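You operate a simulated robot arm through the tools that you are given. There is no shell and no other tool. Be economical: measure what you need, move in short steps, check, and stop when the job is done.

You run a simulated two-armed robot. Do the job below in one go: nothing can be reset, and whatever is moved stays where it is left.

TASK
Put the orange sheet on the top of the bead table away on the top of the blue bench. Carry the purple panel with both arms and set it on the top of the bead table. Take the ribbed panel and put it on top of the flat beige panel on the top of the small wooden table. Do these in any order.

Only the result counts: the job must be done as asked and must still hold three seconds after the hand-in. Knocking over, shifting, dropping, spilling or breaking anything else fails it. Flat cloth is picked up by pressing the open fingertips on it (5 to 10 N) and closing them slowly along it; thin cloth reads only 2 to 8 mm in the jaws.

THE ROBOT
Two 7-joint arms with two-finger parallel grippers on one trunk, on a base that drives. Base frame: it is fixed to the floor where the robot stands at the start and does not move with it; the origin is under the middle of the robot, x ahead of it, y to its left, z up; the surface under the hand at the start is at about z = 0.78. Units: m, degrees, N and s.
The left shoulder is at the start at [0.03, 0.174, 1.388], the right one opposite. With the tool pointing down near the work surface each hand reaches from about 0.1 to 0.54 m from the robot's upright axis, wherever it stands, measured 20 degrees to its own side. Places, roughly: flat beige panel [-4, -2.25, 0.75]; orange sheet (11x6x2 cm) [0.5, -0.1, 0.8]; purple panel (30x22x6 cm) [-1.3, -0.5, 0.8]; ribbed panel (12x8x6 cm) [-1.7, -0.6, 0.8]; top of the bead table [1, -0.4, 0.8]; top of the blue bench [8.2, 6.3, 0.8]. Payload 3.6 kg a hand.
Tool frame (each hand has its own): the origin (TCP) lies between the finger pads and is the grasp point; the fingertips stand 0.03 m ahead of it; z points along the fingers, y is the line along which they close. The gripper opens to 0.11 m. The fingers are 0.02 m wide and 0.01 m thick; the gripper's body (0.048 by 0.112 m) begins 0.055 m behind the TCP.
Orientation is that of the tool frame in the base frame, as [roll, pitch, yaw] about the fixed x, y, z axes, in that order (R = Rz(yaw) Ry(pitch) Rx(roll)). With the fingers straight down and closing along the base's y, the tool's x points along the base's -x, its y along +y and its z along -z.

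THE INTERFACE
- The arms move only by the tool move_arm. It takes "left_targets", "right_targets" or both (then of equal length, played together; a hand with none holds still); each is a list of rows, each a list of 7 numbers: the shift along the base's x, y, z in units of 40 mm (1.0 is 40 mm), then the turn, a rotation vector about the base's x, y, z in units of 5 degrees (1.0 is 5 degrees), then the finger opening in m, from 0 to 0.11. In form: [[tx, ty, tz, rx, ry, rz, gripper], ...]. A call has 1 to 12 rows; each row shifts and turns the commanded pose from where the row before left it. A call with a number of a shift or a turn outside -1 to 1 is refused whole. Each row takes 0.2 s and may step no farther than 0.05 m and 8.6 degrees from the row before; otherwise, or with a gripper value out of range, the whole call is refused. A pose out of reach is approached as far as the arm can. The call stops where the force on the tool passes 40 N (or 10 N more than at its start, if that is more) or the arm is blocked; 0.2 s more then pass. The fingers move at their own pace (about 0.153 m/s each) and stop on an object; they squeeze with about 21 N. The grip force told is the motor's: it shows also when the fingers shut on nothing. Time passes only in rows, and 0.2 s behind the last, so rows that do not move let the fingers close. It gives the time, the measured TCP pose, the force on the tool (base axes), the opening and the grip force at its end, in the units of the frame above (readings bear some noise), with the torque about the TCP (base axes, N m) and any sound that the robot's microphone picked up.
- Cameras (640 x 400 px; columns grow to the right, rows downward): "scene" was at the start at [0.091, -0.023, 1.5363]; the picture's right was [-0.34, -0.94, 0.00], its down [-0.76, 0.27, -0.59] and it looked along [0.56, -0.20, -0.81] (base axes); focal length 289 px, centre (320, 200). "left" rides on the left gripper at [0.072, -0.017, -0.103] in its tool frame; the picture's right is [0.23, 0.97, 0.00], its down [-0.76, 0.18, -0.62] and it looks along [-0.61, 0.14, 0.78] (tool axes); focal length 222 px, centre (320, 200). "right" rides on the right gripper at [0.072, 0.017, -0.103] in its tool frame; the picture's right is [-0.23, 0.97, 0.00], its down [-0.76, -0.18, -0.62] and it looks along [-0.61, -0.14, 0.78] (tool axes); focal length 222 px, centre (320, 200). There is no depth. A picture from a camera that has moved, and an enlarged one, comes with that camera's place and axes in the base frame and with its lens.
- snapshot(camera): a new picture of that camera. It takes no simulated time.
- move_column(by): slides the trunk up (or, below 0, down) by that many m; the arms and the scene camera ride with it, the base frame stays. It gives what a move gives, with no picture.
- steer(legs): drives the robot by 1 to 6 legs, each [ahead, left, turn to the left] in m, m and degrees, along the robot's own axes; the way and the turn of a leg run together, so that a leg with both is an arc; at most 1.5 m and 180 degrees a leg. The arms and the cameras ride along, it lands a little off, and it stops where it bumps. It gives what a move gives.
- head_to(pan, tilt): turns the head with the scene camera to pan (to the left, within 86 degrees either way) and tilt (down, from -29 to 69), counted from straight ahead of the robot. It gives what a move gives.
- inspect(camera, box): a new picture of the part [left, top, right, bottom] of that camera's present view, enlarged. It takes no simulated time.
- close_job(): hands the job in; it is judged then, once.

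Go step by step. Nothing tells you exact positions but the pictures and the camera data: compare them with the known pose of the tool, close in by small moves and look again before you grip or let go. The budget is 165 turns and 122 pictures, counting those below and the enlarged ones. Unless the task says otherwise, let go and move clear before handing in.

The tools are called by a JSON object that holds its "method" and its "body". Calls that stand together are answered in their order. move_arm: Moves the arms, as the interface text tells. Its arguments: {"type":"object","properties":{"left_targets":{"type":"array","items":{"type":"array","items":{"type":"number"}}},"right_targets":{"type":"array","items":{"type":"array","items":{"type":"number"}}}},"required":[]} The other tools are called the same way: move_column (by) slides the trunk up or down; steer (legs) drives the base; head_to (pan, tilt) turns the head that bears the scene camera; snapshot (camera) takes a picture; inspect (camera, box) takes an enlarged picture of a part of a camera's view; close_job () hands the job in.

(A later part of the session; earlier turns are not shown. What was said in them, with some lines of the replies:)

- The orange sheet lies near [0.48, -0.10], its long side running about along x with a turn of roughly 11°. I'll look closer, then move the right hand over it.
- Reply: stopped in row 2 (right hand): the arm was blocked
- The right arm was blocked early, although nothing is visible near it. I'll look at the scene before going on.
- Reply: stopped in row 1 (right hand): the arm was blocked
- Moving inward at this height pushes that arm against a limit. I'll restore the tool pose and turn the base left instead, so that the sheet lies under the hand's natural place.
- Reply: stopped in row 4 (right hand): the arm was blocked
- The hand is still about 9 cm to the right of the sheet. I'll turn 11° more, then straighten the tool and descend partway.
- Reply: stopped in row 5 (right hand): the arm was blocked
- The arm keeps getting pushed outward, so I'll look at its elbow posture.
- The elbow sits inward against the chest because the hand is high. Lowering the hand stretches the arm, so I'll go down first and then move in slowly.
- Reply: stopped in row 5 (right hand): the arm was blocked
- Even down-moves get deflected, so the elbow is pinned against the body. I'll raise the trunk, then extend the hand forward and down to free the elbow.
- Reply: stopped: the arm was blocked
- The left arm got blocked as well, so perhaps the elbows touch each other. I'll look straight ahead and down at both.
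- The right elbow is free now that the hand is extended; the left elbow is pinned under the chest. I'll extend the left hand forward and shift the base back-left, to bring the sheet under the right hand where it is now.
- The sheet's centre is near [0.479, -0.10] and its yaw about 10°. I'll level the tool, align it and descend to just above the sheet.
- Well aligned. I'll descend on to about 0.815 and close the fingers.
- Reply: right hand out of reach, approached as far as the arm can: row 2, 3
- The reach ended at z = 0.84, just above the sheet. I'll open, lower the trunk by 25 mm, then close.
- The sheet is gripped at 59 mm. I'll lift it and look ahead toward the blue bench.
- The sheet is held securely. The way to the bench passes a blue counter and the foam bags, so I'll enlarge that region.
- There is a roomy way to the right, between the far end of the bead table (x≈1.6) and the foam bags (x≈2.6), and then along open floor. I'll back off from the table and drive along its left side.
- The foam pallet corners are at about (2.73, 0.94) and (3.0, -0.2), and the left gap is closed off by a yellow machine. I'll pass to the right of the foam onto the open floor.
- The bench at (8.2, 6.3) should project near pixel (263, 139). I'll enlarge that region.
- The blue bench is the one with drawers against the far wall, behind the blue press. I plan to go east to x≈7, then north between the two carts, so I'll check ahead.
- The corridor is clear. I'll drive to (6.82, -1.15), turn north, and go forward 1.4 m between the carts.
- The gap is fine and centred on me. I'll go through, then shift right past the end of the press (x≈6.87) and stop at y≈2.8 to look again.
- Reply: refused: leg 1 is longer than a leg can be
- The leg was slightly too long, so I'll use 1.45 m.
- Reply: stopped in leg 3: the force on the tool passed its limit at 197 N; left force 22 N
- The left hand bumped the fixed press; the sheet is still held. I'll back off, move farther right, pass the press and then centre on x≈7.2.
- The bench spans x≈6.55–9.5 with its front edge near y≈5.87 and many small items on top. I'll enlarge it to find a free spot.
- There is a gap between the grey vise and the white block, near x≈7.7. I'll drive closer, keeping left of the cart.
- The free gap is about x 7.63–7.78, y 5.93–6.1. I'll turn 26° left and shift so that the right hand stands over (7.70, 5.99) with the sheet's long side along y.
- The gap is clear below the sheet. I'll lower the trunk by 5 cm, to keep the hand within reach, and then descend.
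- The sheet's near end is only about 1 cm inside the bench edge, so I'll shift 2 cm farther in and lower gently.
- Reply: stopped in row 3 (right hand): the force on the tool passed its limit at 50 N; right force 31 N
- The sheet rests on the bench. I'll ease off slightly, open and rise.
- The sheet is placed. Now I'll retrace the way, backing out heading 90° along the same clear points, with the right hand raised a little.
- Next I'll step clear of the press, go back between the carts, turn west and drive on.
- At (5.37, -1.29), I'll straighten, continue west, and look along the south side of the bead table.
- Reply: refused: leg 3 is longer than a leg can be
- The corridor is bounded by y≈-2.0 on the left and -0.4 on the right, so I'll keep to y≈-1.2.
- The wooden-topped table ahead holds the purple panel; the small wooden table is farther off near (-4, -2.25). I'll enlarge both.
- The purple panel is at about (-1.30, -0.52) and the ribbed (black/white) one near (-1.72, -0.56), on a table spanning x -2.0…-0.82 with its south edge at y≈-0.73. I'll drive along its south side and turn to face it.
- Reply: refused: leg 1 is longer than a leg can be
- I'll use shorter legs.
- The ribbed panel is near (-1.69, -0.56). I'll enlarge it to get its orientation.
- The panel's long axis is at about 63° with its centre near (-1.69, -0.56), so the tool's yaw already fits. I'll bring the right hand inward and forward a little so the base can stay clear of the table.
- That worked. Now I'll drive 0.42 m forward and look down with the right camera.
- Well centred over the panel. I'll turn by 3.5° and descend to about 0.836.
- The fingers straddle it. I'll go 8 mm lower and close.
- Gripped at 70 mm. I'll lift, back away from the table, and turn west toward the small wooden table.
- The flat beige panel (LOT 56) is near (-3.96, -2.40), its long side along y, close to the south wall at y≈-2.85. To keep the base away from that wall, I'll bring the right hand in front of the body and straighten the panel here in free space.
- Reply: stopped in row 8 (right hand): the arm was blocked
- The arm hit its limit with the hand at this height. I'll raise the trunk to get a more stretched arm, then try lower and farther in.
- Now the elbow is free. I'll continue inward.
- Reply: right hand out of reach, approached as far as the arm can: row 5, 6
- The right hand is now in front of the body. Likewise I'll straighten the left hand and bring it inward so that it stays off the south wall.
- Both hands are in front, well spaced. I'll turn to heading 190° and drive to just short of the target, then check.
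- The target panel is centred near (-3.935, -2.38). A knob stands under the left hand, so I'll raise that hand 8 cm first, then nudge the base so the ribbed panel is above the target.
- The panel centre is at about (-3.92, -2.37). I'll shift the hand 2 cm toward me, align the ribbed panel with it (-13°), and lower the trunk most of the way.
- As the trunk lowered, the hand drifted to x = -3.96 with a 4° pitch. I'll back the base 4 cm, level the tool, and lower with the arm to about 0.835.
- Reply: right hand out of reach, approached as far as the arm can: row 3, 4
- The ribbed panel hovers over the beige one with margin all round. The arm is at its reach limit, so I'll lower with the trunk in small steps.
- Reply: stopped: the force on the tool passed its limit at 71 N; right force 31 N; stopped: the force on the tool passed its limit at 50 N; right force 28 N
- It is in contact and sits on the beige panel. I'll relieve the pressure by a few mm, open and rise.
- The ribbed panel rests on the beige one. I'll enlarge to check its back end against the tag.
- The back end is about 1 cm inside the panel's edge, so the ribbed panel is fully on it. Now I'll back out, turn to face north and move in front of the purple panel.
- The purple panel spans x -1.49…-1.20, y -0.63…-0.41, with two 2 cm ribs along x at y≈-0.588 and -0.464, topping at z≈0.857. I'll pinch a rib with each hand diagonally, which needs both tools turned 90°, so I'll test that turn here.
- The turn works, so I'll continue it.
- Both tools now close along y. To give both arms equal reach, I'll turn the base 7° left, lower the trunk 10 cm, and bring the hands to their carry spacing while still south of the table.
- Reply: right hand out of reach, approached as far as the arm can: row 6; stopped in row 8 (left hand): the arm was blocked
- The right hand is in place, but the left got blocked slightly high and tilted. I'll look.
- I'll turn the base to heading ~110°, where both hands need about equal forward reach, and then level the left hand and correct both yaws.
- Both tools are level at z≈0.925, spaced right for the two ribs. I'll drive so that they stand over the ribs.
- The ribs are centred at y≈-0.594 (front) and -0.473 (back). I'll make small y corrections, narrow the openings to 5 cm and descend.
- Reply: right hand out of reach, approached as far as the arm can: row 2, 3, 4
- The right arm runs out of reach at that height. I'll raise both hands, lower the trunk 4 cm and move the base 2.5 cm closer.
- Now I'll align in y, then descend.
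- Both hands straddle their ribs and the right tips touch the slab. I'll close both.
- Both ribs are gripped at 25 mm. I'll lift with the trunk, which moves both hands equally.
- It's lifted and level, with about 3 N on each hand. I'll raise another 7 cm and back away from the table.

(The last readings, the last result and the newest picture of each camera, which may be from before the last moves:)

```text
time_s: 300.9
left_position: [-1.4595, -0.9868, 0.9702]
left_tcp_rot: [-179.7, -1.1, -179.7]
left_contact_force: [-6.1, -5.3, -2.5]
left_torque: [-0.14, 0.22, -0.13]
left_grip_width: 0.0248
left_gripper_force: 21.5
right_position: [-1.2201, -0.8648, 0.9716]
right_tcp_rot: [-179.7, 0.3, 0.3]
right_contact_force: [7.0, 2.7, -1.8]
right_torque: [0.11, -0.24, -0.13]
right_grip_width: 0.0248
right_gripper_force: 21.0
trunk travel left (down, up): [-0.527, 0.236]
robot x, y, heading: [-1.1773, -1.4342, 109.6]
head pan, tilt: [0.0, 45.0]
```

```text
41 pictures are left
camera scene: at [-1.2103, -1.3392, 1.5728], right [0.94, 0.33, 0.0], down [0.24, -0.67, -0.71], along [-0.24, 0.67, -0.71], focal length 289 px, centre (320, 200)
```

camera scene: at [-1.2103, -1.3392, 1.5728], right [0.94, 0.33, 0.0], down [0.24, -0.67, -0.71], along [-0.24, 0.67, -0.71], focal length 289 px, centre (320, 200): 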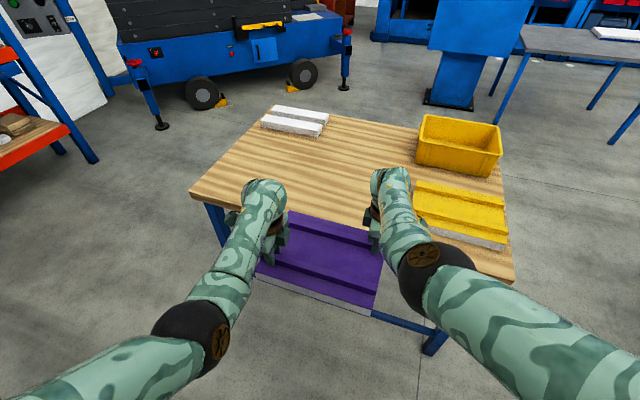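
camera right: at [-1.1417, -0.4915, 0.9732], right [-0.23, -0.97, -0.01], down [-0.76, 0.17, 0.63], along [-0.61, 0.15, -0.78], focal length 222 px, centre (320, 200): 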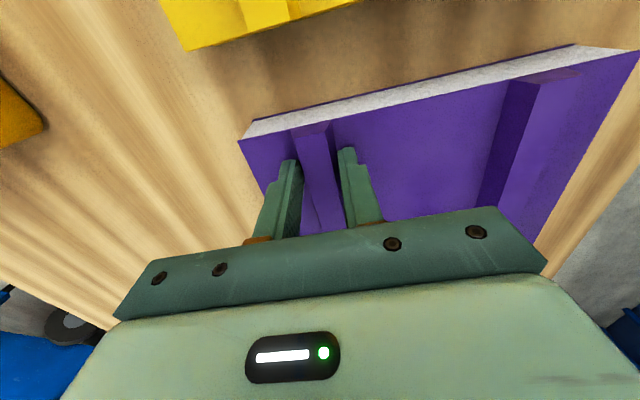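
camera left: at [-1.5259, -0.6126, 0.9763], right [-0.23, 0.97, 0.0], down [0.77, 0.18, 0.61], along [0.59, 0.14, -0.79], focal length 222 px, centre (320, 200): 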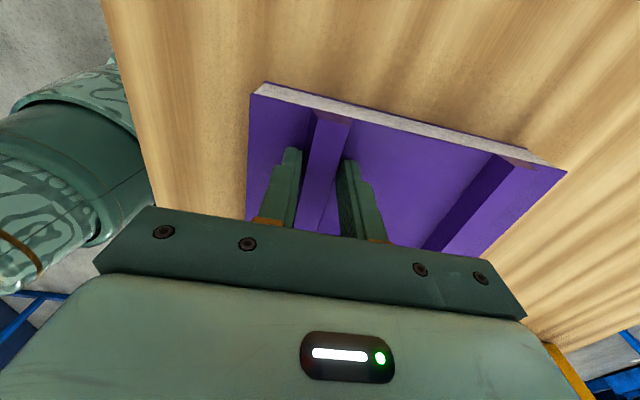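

The panel is held level and clear. Now I'll drive sideways east, toward the bead table.

{"method": "steer", "body": {"legs": [[-0.45, -1.026, 0], [-0.375, -1.053, 0]]}}

{"method": "snapshot", "body": {"camera": "scene"}}

```text
time_s: 311.8
left_position: [0.713, -1.0109, 0.9709]
left_tcp_rot: [-179.7, -1.1, -176.2]
left_contact_force: [0.5, 0.1, -3.4]
left_torque: [-0.03, 0.01, -0.15]
left_grip_width: 0.0243
left_gripper_force: 20.5
right_position: [0.9427, -0.8741, 0.9705]
right_tcp_rot: [-179.7, 0.3, 3.8]
right_contact_force: [0.2, 1.1, -2.5]
right_torque: [0.03, 0.06, -0.1]
right_grip_width: 0.0249
right_gripper_force: 20.8
trunk travel left (down, up): [-0.527, 0.236]
robot x, y, heading: [1.0255, -1.4423, 113.2]
head pan, tilt: [0.0, 45.0]
```

```text
40 pictures are left
camera scene: at [0.9828, -1.3471, 1.5728], right [0.92, 0.39, 0.0], down [0.28, -0.65, -0.71], along [-0.28, 0.65, -0.71], focal length 289 px, centre (320, 200)
```

scene: 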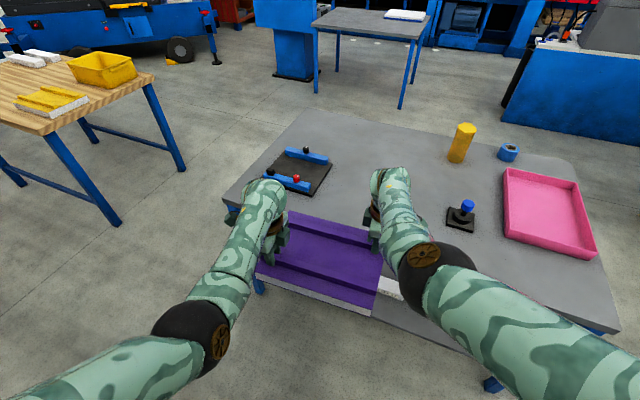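

The free spot is x 0.73–1.03 between the clamp fixture (x ≤ 0.64) and the knob block (x ≥ 1.13). I'll straighten by -3.6° and drive in, so the panel's centre is at about (0.88, -0.59).

{"method": "steer", "body": {"legs": [[0, 0, -3.6], [0.3145, -0.133, 0]]}}

{"method": "snapshot", "body": {"camera": "scene"}}

{"method": "snapshot", "body": {"camera": "left"}}

{"method": "snapshot", "body": {"camera": "right"}}

```text
time_s: 314.4
left_position: [0.7589, -0.6478, 0.9695]
left_tcp_rot: [-179.7, -1.0, 180.0]
left_contact_force: [-0.4, -0.2, -2.6]
left_torque: [-0.08, -0.05, -0.12]
left_grip_width: 0.0241
left_gripper_force: 20.9
right_position: [0.999, -0.5248, 0.9705]
right_tcp_rot: [-179.8, 0.3, 0.1]
right_contact_force: [-0.5, 1.4, -2.2]
right_torque: [0.02, 0.04, -0.13]
right_grip_width: 0.0246
right_gripper_force: 20.8
trunk travel left (down, up): [-0.527, 0.236]
robot x, y, heading: [1.0396, -1.0999, 109.5]
head pan, tilt: [0.0, 45.0]
```

```text
39 pictures are left
camera scene: at [1.0061, -1.0005, 1.5728], right [0.94, 0.33, 0.0], down [0.23, -0.67, -0.71], along [-0.23, 0.67, -0.71], focal length 289 px, centre (320, 200)
```

scene: 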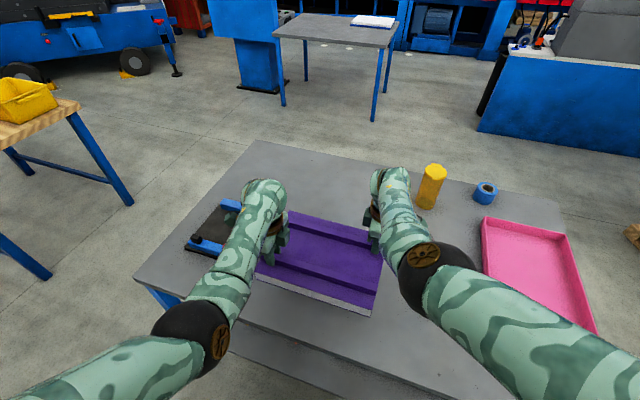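

```text
38 pictures are left
camera left: at [0.6891, -0.6645, 1.0757], right [-0.23, 0.97, 0.0], down [0.77, 0.18, 0.61], along [0.59, 0.14, -0.79], focal length 222 px, centre (320, 200)
```

left: 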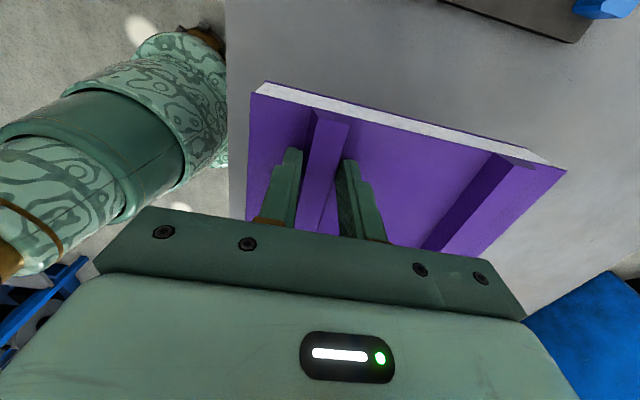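

```text
37 pictures are left
camera right: at [1.073, -0.5435, 1.0732], right [-0.23, -0.97, 0.0], down [-0.76, 0.18, 0.63], along [-0.61, 0.15, -0.78], focal length 222 px, centre (320, 200)
```

right: 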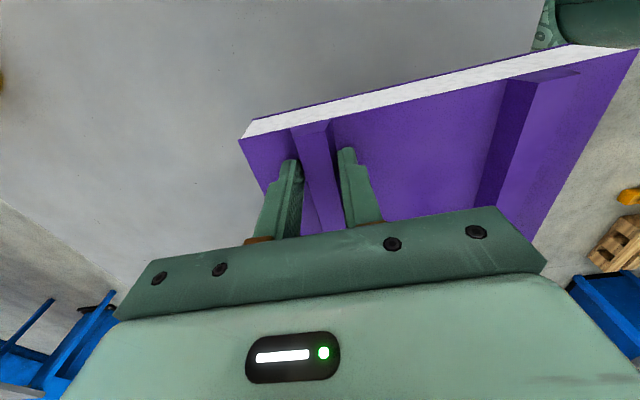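

The spot is clear on every side. I'll lower with the trunk by 9 cm, then feel for contact.

{"method": "move_column", "body": {"by": -0.09}}

{"method": "move_column", "body": {"by": -0.008}}

```text
time_s: 315.7
left_position: [0.7592, -0.6491, 0.8813]
left_tcp_rot: [-179.8, -1.0, -180.0]
left_contact_force: [-0.4, -0.6, -3.3]
left_torque: [-0.05, -0.03, -0.1]
left_grip_width: 0.0244
left_gripper_force: 21.1
right_position: [0.9979, -0.5254, 0.8805]
right_tcp_rot: [-179.7, 0.3, 0.0]
right_contact_force: [-0.7, 1.5, -1.5]
right_torque: [0.02, 0.12, -0.11]
right_grip_width: 0.0246
right_gripper_force: 20.9
trunk travel left (down, up): [-0.437, 0.326]
robot x, y, heading: [1.0412, -1.1, 109.4]
head pan, tilt: [0.0, 45.0]
```

```text
time_s: 316.2
left_position: [0.7588, -0.648, 0.8727]
left_tcp_rot: [-179.7, -1.1, 180.0]
left_contact_force: [0.7, -1.2, -2.1]
left_torque: [-0.01, -0.12, -0.13]
left_grip_width: 0.0244
left_gripper_force: 21.4
right_position: [1.0006, -0.5277, 0.8739]
right_tcp_rot: [-179.8, 0.3, 0.0]
right_contact_force: [-1.1, 0.1, -2.8]
right_torque: [0.02, 0.13, -0.11]
right_grip_width: 0.0245
right_gripper_force: 21.1
trunk travel left (down, up): [-0.429, 0.334]
robot x, y, heading: [1.0422, -1.0981, 109.0]
head pan, tilt: [0.0, 45.0]
```

Still carrying the full weight, so I'll continue in small steps.

{"method": "move_column", "body": {"by": -0.006}}

{"method": "move_column", "body": {"by": -0.004}}

```text
time_s: 316.8
left_position: [0.7588, -0.6479, 0.8664]
left_tcp_rot: [-179.7, -1.1, 179.9]
left_contact_force: [1.1, 0.1, -2.7]
left_torque: [-0.01, 0.07, -0.01]
left_grip_width: 0.0245
left_gripper_force: 20.8
right_position: [0.9988, -0.5267, 0.8665]
right_tcp_rot: [-179.7, 0.3, 0.0]
right_contact_force: [-0.7, 1.2, -2.9]
right_torque: [0.05, 0.01, -0.14]
right_grip_width: 0.0247
right_gripper_force: 20.8
trunk travel left (down, up): [-0.423, 0.34]
robot x, y, heading: [1.0448, -1.0978, 109.1]
head pan, tilt: [0.0, 45.0]
```

```text
time_s: 317.3
left_position: [0.7585, -0.6481, 0.8615]
left_tcp_rot: [-179.7, -1.1, 180.0]
left_contact_force: [0.7, -0.6, -2.1]
left_torque: [-0.04, 0.04, -0.08]
left_grip_width: 0.0242
left_gripper_force: 21.1
right_position: [0.9991, -0.5256, 0.8621]
right_tcp_rot: [-179.7, 0.3, 0.0]
right_contact_force: [0.2, 0.8, -2.0]
right_torque: [0.0, 0.03, -0.12]
right_grip_width: 0.0244
right_gripper_force: 21.0
trunk travel left (down, up): [-0.419, 0.344]
robot x, y, heading: [1.0405, -1.1019, 109.1]
head pan, tilt: [0.0, 45.0]
```

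{"method": "move_column", "body": {"by": -0.004}}

{"method": "move_column", "body": {"by": -0.004}}

{"method": "snapshot", "body": {"camera": "scene"}}

```text
time_s: 317.9
left_position: [0.7598, -0.6478, 0.8582]
left_tcp_rot: [-179.7, -1.1, 179.9]
left_contact_force: [1.0, -1.3, -2.6]
left_torque: [0.01, 0.01, -0.2]
left_grip_width: 0.0245
left_gripper_force: 21.2
right_position: [0.9988, -0.5266, 0.8589]
right_tcp_rot: [-179.8, 0.2, 0.0]
right_contact_force: [-1.0, 0.2, -2.5]
right_torque: [0.02, -0.03, -0.11]
right_grip_width: 0.0246
right_gripper_force: 20.7
trunk travel left (down, up): [-0.415, 0.348]
robot x, y, heading: [1.0443, -1.0967, 109.3]
head pan, tilt: [0.0, 45.0]
```

```text
time_s: 318.4
left_position: [0.7588, -0.6478, 0.8551]
left_tcp_rot: [-179.8, -1.1, 179.9]
left_contact_force: [0.2, -0.8, -3.6]
left_torque: [0.0, -0.14, -0.16]
left_grip_width: 0.0242
left_gripper_force: 20.9
right_position: [0.998, -0.5268, 0.8552]
right_tcp_rot: [-179.7, 0.4, -0.1]
right_contact_force: [-1.7, 1.2, -3.7]
right_torque: [0.03, 0.09, -0.15]
right_grip_width: 0.0248
right_gripper_force: 21.1
trunk travel left (down, up): [-0.411, 0.352]
robot x, y, heading: [1.0414, -1.0988, 109.5]
head pan, tilt: [0.0, 45.0]
```

```text
36 pictures are left
camera scene: at [0.9991, -0.981, 1.456], right [0.94, 0.33, 0.0], down [0.23, -0.67, -0.71], along [-0.23, 0.67, -0.71], focal length 289 px, centre (320, 200)
```

scene: 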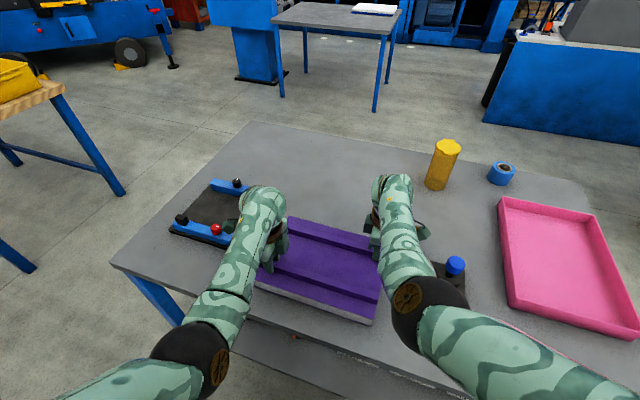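

Not touching yet. I'll continue in 5 mm steps.

{"method": "move_column", "body": {"by": -0.005}}

{"method": "move_column", "body": {"by": -0.004}}

{"method": "move_column", "body": {"by": -0.004}}

```text
time_s: 318.9
left_position: [0.759, -0.6487, 0.8524]
left_tcp_rot: [-179.8, -1.2, 180.0]
left_contact_force: [-0.4, 1.3, 16.5]
left_torque: [0.02, -0.14, -0.16]
left_grip_width: 0.0241
left_gripper_force: 21.2
right_position: [0.999, -0.5266, 0.8515]
right_tcp_rot: [-179.4, 0.3, 0.0]
right_contact_force: [-1.3, 3.5, 9.0]
right_torque: [0.11, -0.16, -0.16]
right_grip_width: 0.0244
right_gripper_force: 20.9
trunk travel left (down, up): [-0.406, 0.357]
robot x, y, heading: [1.0402, -1.0976, 109.2]
head pan, tilt: [0.0, 45.0]
```

```text
time_s: 319.5
left_position: [0.7594, -0.648, 0.85]
left_tcp_rot: [179.7, -1.1, -180.0]
left_contact_force: [-1.8, 6.0, 35.0]
left_torque: [0.06, -0.05, -0.12]
left_grip_width: 0.0253
left_gripper_force: 21.3
right_position: [0.9987, -0.5263, 0.851]
right_tcp_rot: [-179.1, 0.3, 0.0]
right_contact_force: [-2.8, 9.1, 27.7]
right_torque: [0.3, 0.1, -0.14]
right_grip_width: 0.0252
right_gripper_force: 20.9
trunk travel left (down, up): [-0.402, 0.361]
robot x, y, heading: [1.0396, -1.0982, 109.3]
head pan, tilt: [0.0, 45.0]
```

```text
time_s: 319.8
left_position: [0.7598, -0.6468, 0.8506]
left_tcp_rot: [179.6, -1.3, 179.8]
left_contact_force: [0.4, -6.0, 15.4]
left_torque: [-0.43, -0.22, -0.05]
left_grip_width: 0.0252
left_gripper_force: 21.5
right_position: [0.9984, -0.5255, 0.8507]
right_tcp_rot: [-179.0, 0.4, -0.1]
right_contact_force: [2.4, -5.6, 16.6]
right_torque: [-0.37, -0.23, -0.12]
right_grip_width: 0.0254
right_gripper_force: 21.5
trunk travel left (down, up): [-0.401, 0.362]
robot x, y, heading: [1.0433, -1.0968, 108.9]
head pan, tilt: [0.0, 45.0]
stopped: the force on the tool passed its limit at 50 N (the readings are from after the stop); the commanded pose is now the measured one
```

The panel is down on the table. I'll relieve slightly, open both hands and raise the trunk straight up.

{"method": "move_column", "body": {"by": 0.003}}

{"method": "move_arm", "body": {"left_targets": [[0, 0, 0, 0, 0, 0, 0.04], [0, 0, 0, 0, 0, 0, 0.055], [0, 0, 0, 0, 0, 0, 0.055]], "right_targets": [[0, 0, 0, 0, 0, 0, 0.04], [0, 0, 0, 0, 0, 0, 0.055], [0, 0, 0, 0, 0, 0, 0.055]]}}

{"method": "move_column", "body": {"by": 0.1}}

{"method": "snapshot", "body": {"camera": "scene"}}

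```text
time_s: 320.3
left_position: [0.7594, -0.6454, 0.8507]
left_tcp_rot: [179.8, -1.3, -179.9]
left_contact_force: [1.9, -3.5, 2.3]
left_torque: [-0.1, 0.27, -0.12]
left_grip_width: 0.0252
left_gripper_force: 21.4
right_position: [0.9977, -0.5255, 0.8509]
right_tcp_rot: [-179.4, 0.4, 0.0]
right_contact_force: [0.2, -0.4, 2.9]
right_torque: [0.04, 0.29, -0.09]
right_grip_width: 0.025
right_gripper_force: 21.1
trunk travel left (down, up): [-0.404, 0.359]
robot x, y, heading: [1.0442, -1.0987, 109.5]
head pan, tilt: [0.0, 45.0]
```

```text
time_s: 321.1
left_position: [0.7588, -0.6462, 0.8507]
left_tcp_rot: [179.9, -1.3, 179.9]
left_contact_force: [-0.1, 0.5, -0.3]
left_torque: [0.01, 0.0, -0.02]
left_grip_width: 0.0549
left_gripper_force: 0.0
right_position: [0.9984, -0.5234, 0.8499]
right_tcp_rot: [-179.3, 0.3, 0.0]
right_contact_force: [0.1, 1.2, 1.7]
right_torque: [-0.03, -0.07, 0.03]
right_grip_width: 0.0546
right_gripper_force: 0.0
trunk travel left (down, up): [-0.404, 0.359]
robot x, y, heading: [1.0416, -1.1007, 109.5]
head pan, tilt: [0.0, 45.0]
```

```text
time_s: 322.5
left_position: [0.7584, -0.6449, 0.9505]
left_tcp_rot: [179.9, -1.1, 179.9]
left_contact_force: [-1.5, 0.6, -0.1]
left_torque: [0.0, 0.03, -0.01]
left_grip_width: 0.0547
left_gripper_force: 0.1
right_position: [0.9981, -0.5229, 0.95]
right_tcp_rot: [-179.3, 0.3, 0.0]
right_contact_force: [-0.1, -1.1, -0.4]
right_torque: [0.03, -0.02, 0.03]
right_grip_width: 0.0548
right_gripper_force: 0.1
trunk travel left (down, up): [-0.504, 0.259]
robot x, y, heading: [1.0432, -1.1002, 109.3]
head pan, tilt: [0.0, 45.0]
```

```text
35 pictures are left
camera scene: at [1.0051, -0.9983, 1.5495], right [0.94, 0.33, 0.0], down [0.23, -0.67, -0.71], along [-0.23, 0.67, -0.71], focal length 289 px, centre (320, 200)
```

scene: 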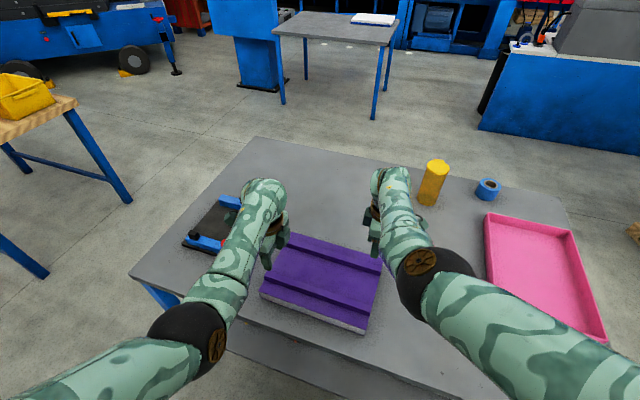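

The panel rests flat on the bead table. I'll back off and take a final look.

{"method": "steer", "body": {"legs": [[-0.38, 0.134, 0]]}}

{"method": "snapshot", "body": {"camera": "scene"}}

```text
time_s: 324.9
left_position: [0.7581, -1.043, 0.9511]
left_tcp_rot: [179.9, -1.2, 179.7]
left_contact_force: [0.2, -1.1, 0.1]
left_torque: [0.01, -0.03, -0.02]
left_grip_width: 0.0549
left_gripper_force: 0.0
right_position: [0.998, -0.9216, 0.9499]
right_tcp_rot: [-179.3, 0.3, -0.3]
right_contact_force: [0.1, -0.4, -0.5]
right_torque: [-0.03, -0.02, 0.0]
right_grip_width: 0.055
right_gripper_force: 0.0
trunk travel left (down, up): [-0.504, 0.259]
robot x, y, heading: [1.037, -1.4925, 109.2]
head pan, tilt: [0.0, 45.0]
```

```text
34 pictures are left
camera scene: at [1.0036, -1.3965, 1.5497], right [0.95, 0.33, 0.0], down [0.23, -0.67, -0.71], along [-0.23, 0.67, -0.71], focal length 289 px, centre (320, 200)
```

scene: 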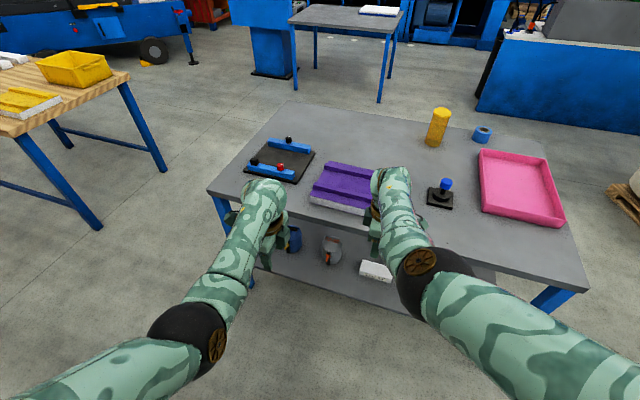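

All three pieces are in their places and both hands are clear, so I'm handing in.

{"method": "close_job", "body": {}}

```text
The job is handed in.
```

The job is handed in: the orange sheet is on the blue bench, the ribbed panel is on the beige panel on the small wooden table, and the purple panel is on the bead table, carried there with both arms.

On the way to the bench the left hand bumped the fixed blue press, with a force peak of 197 N. The orange sheet stayed in the grip, and I saw nothing moved in the one picture I took there.
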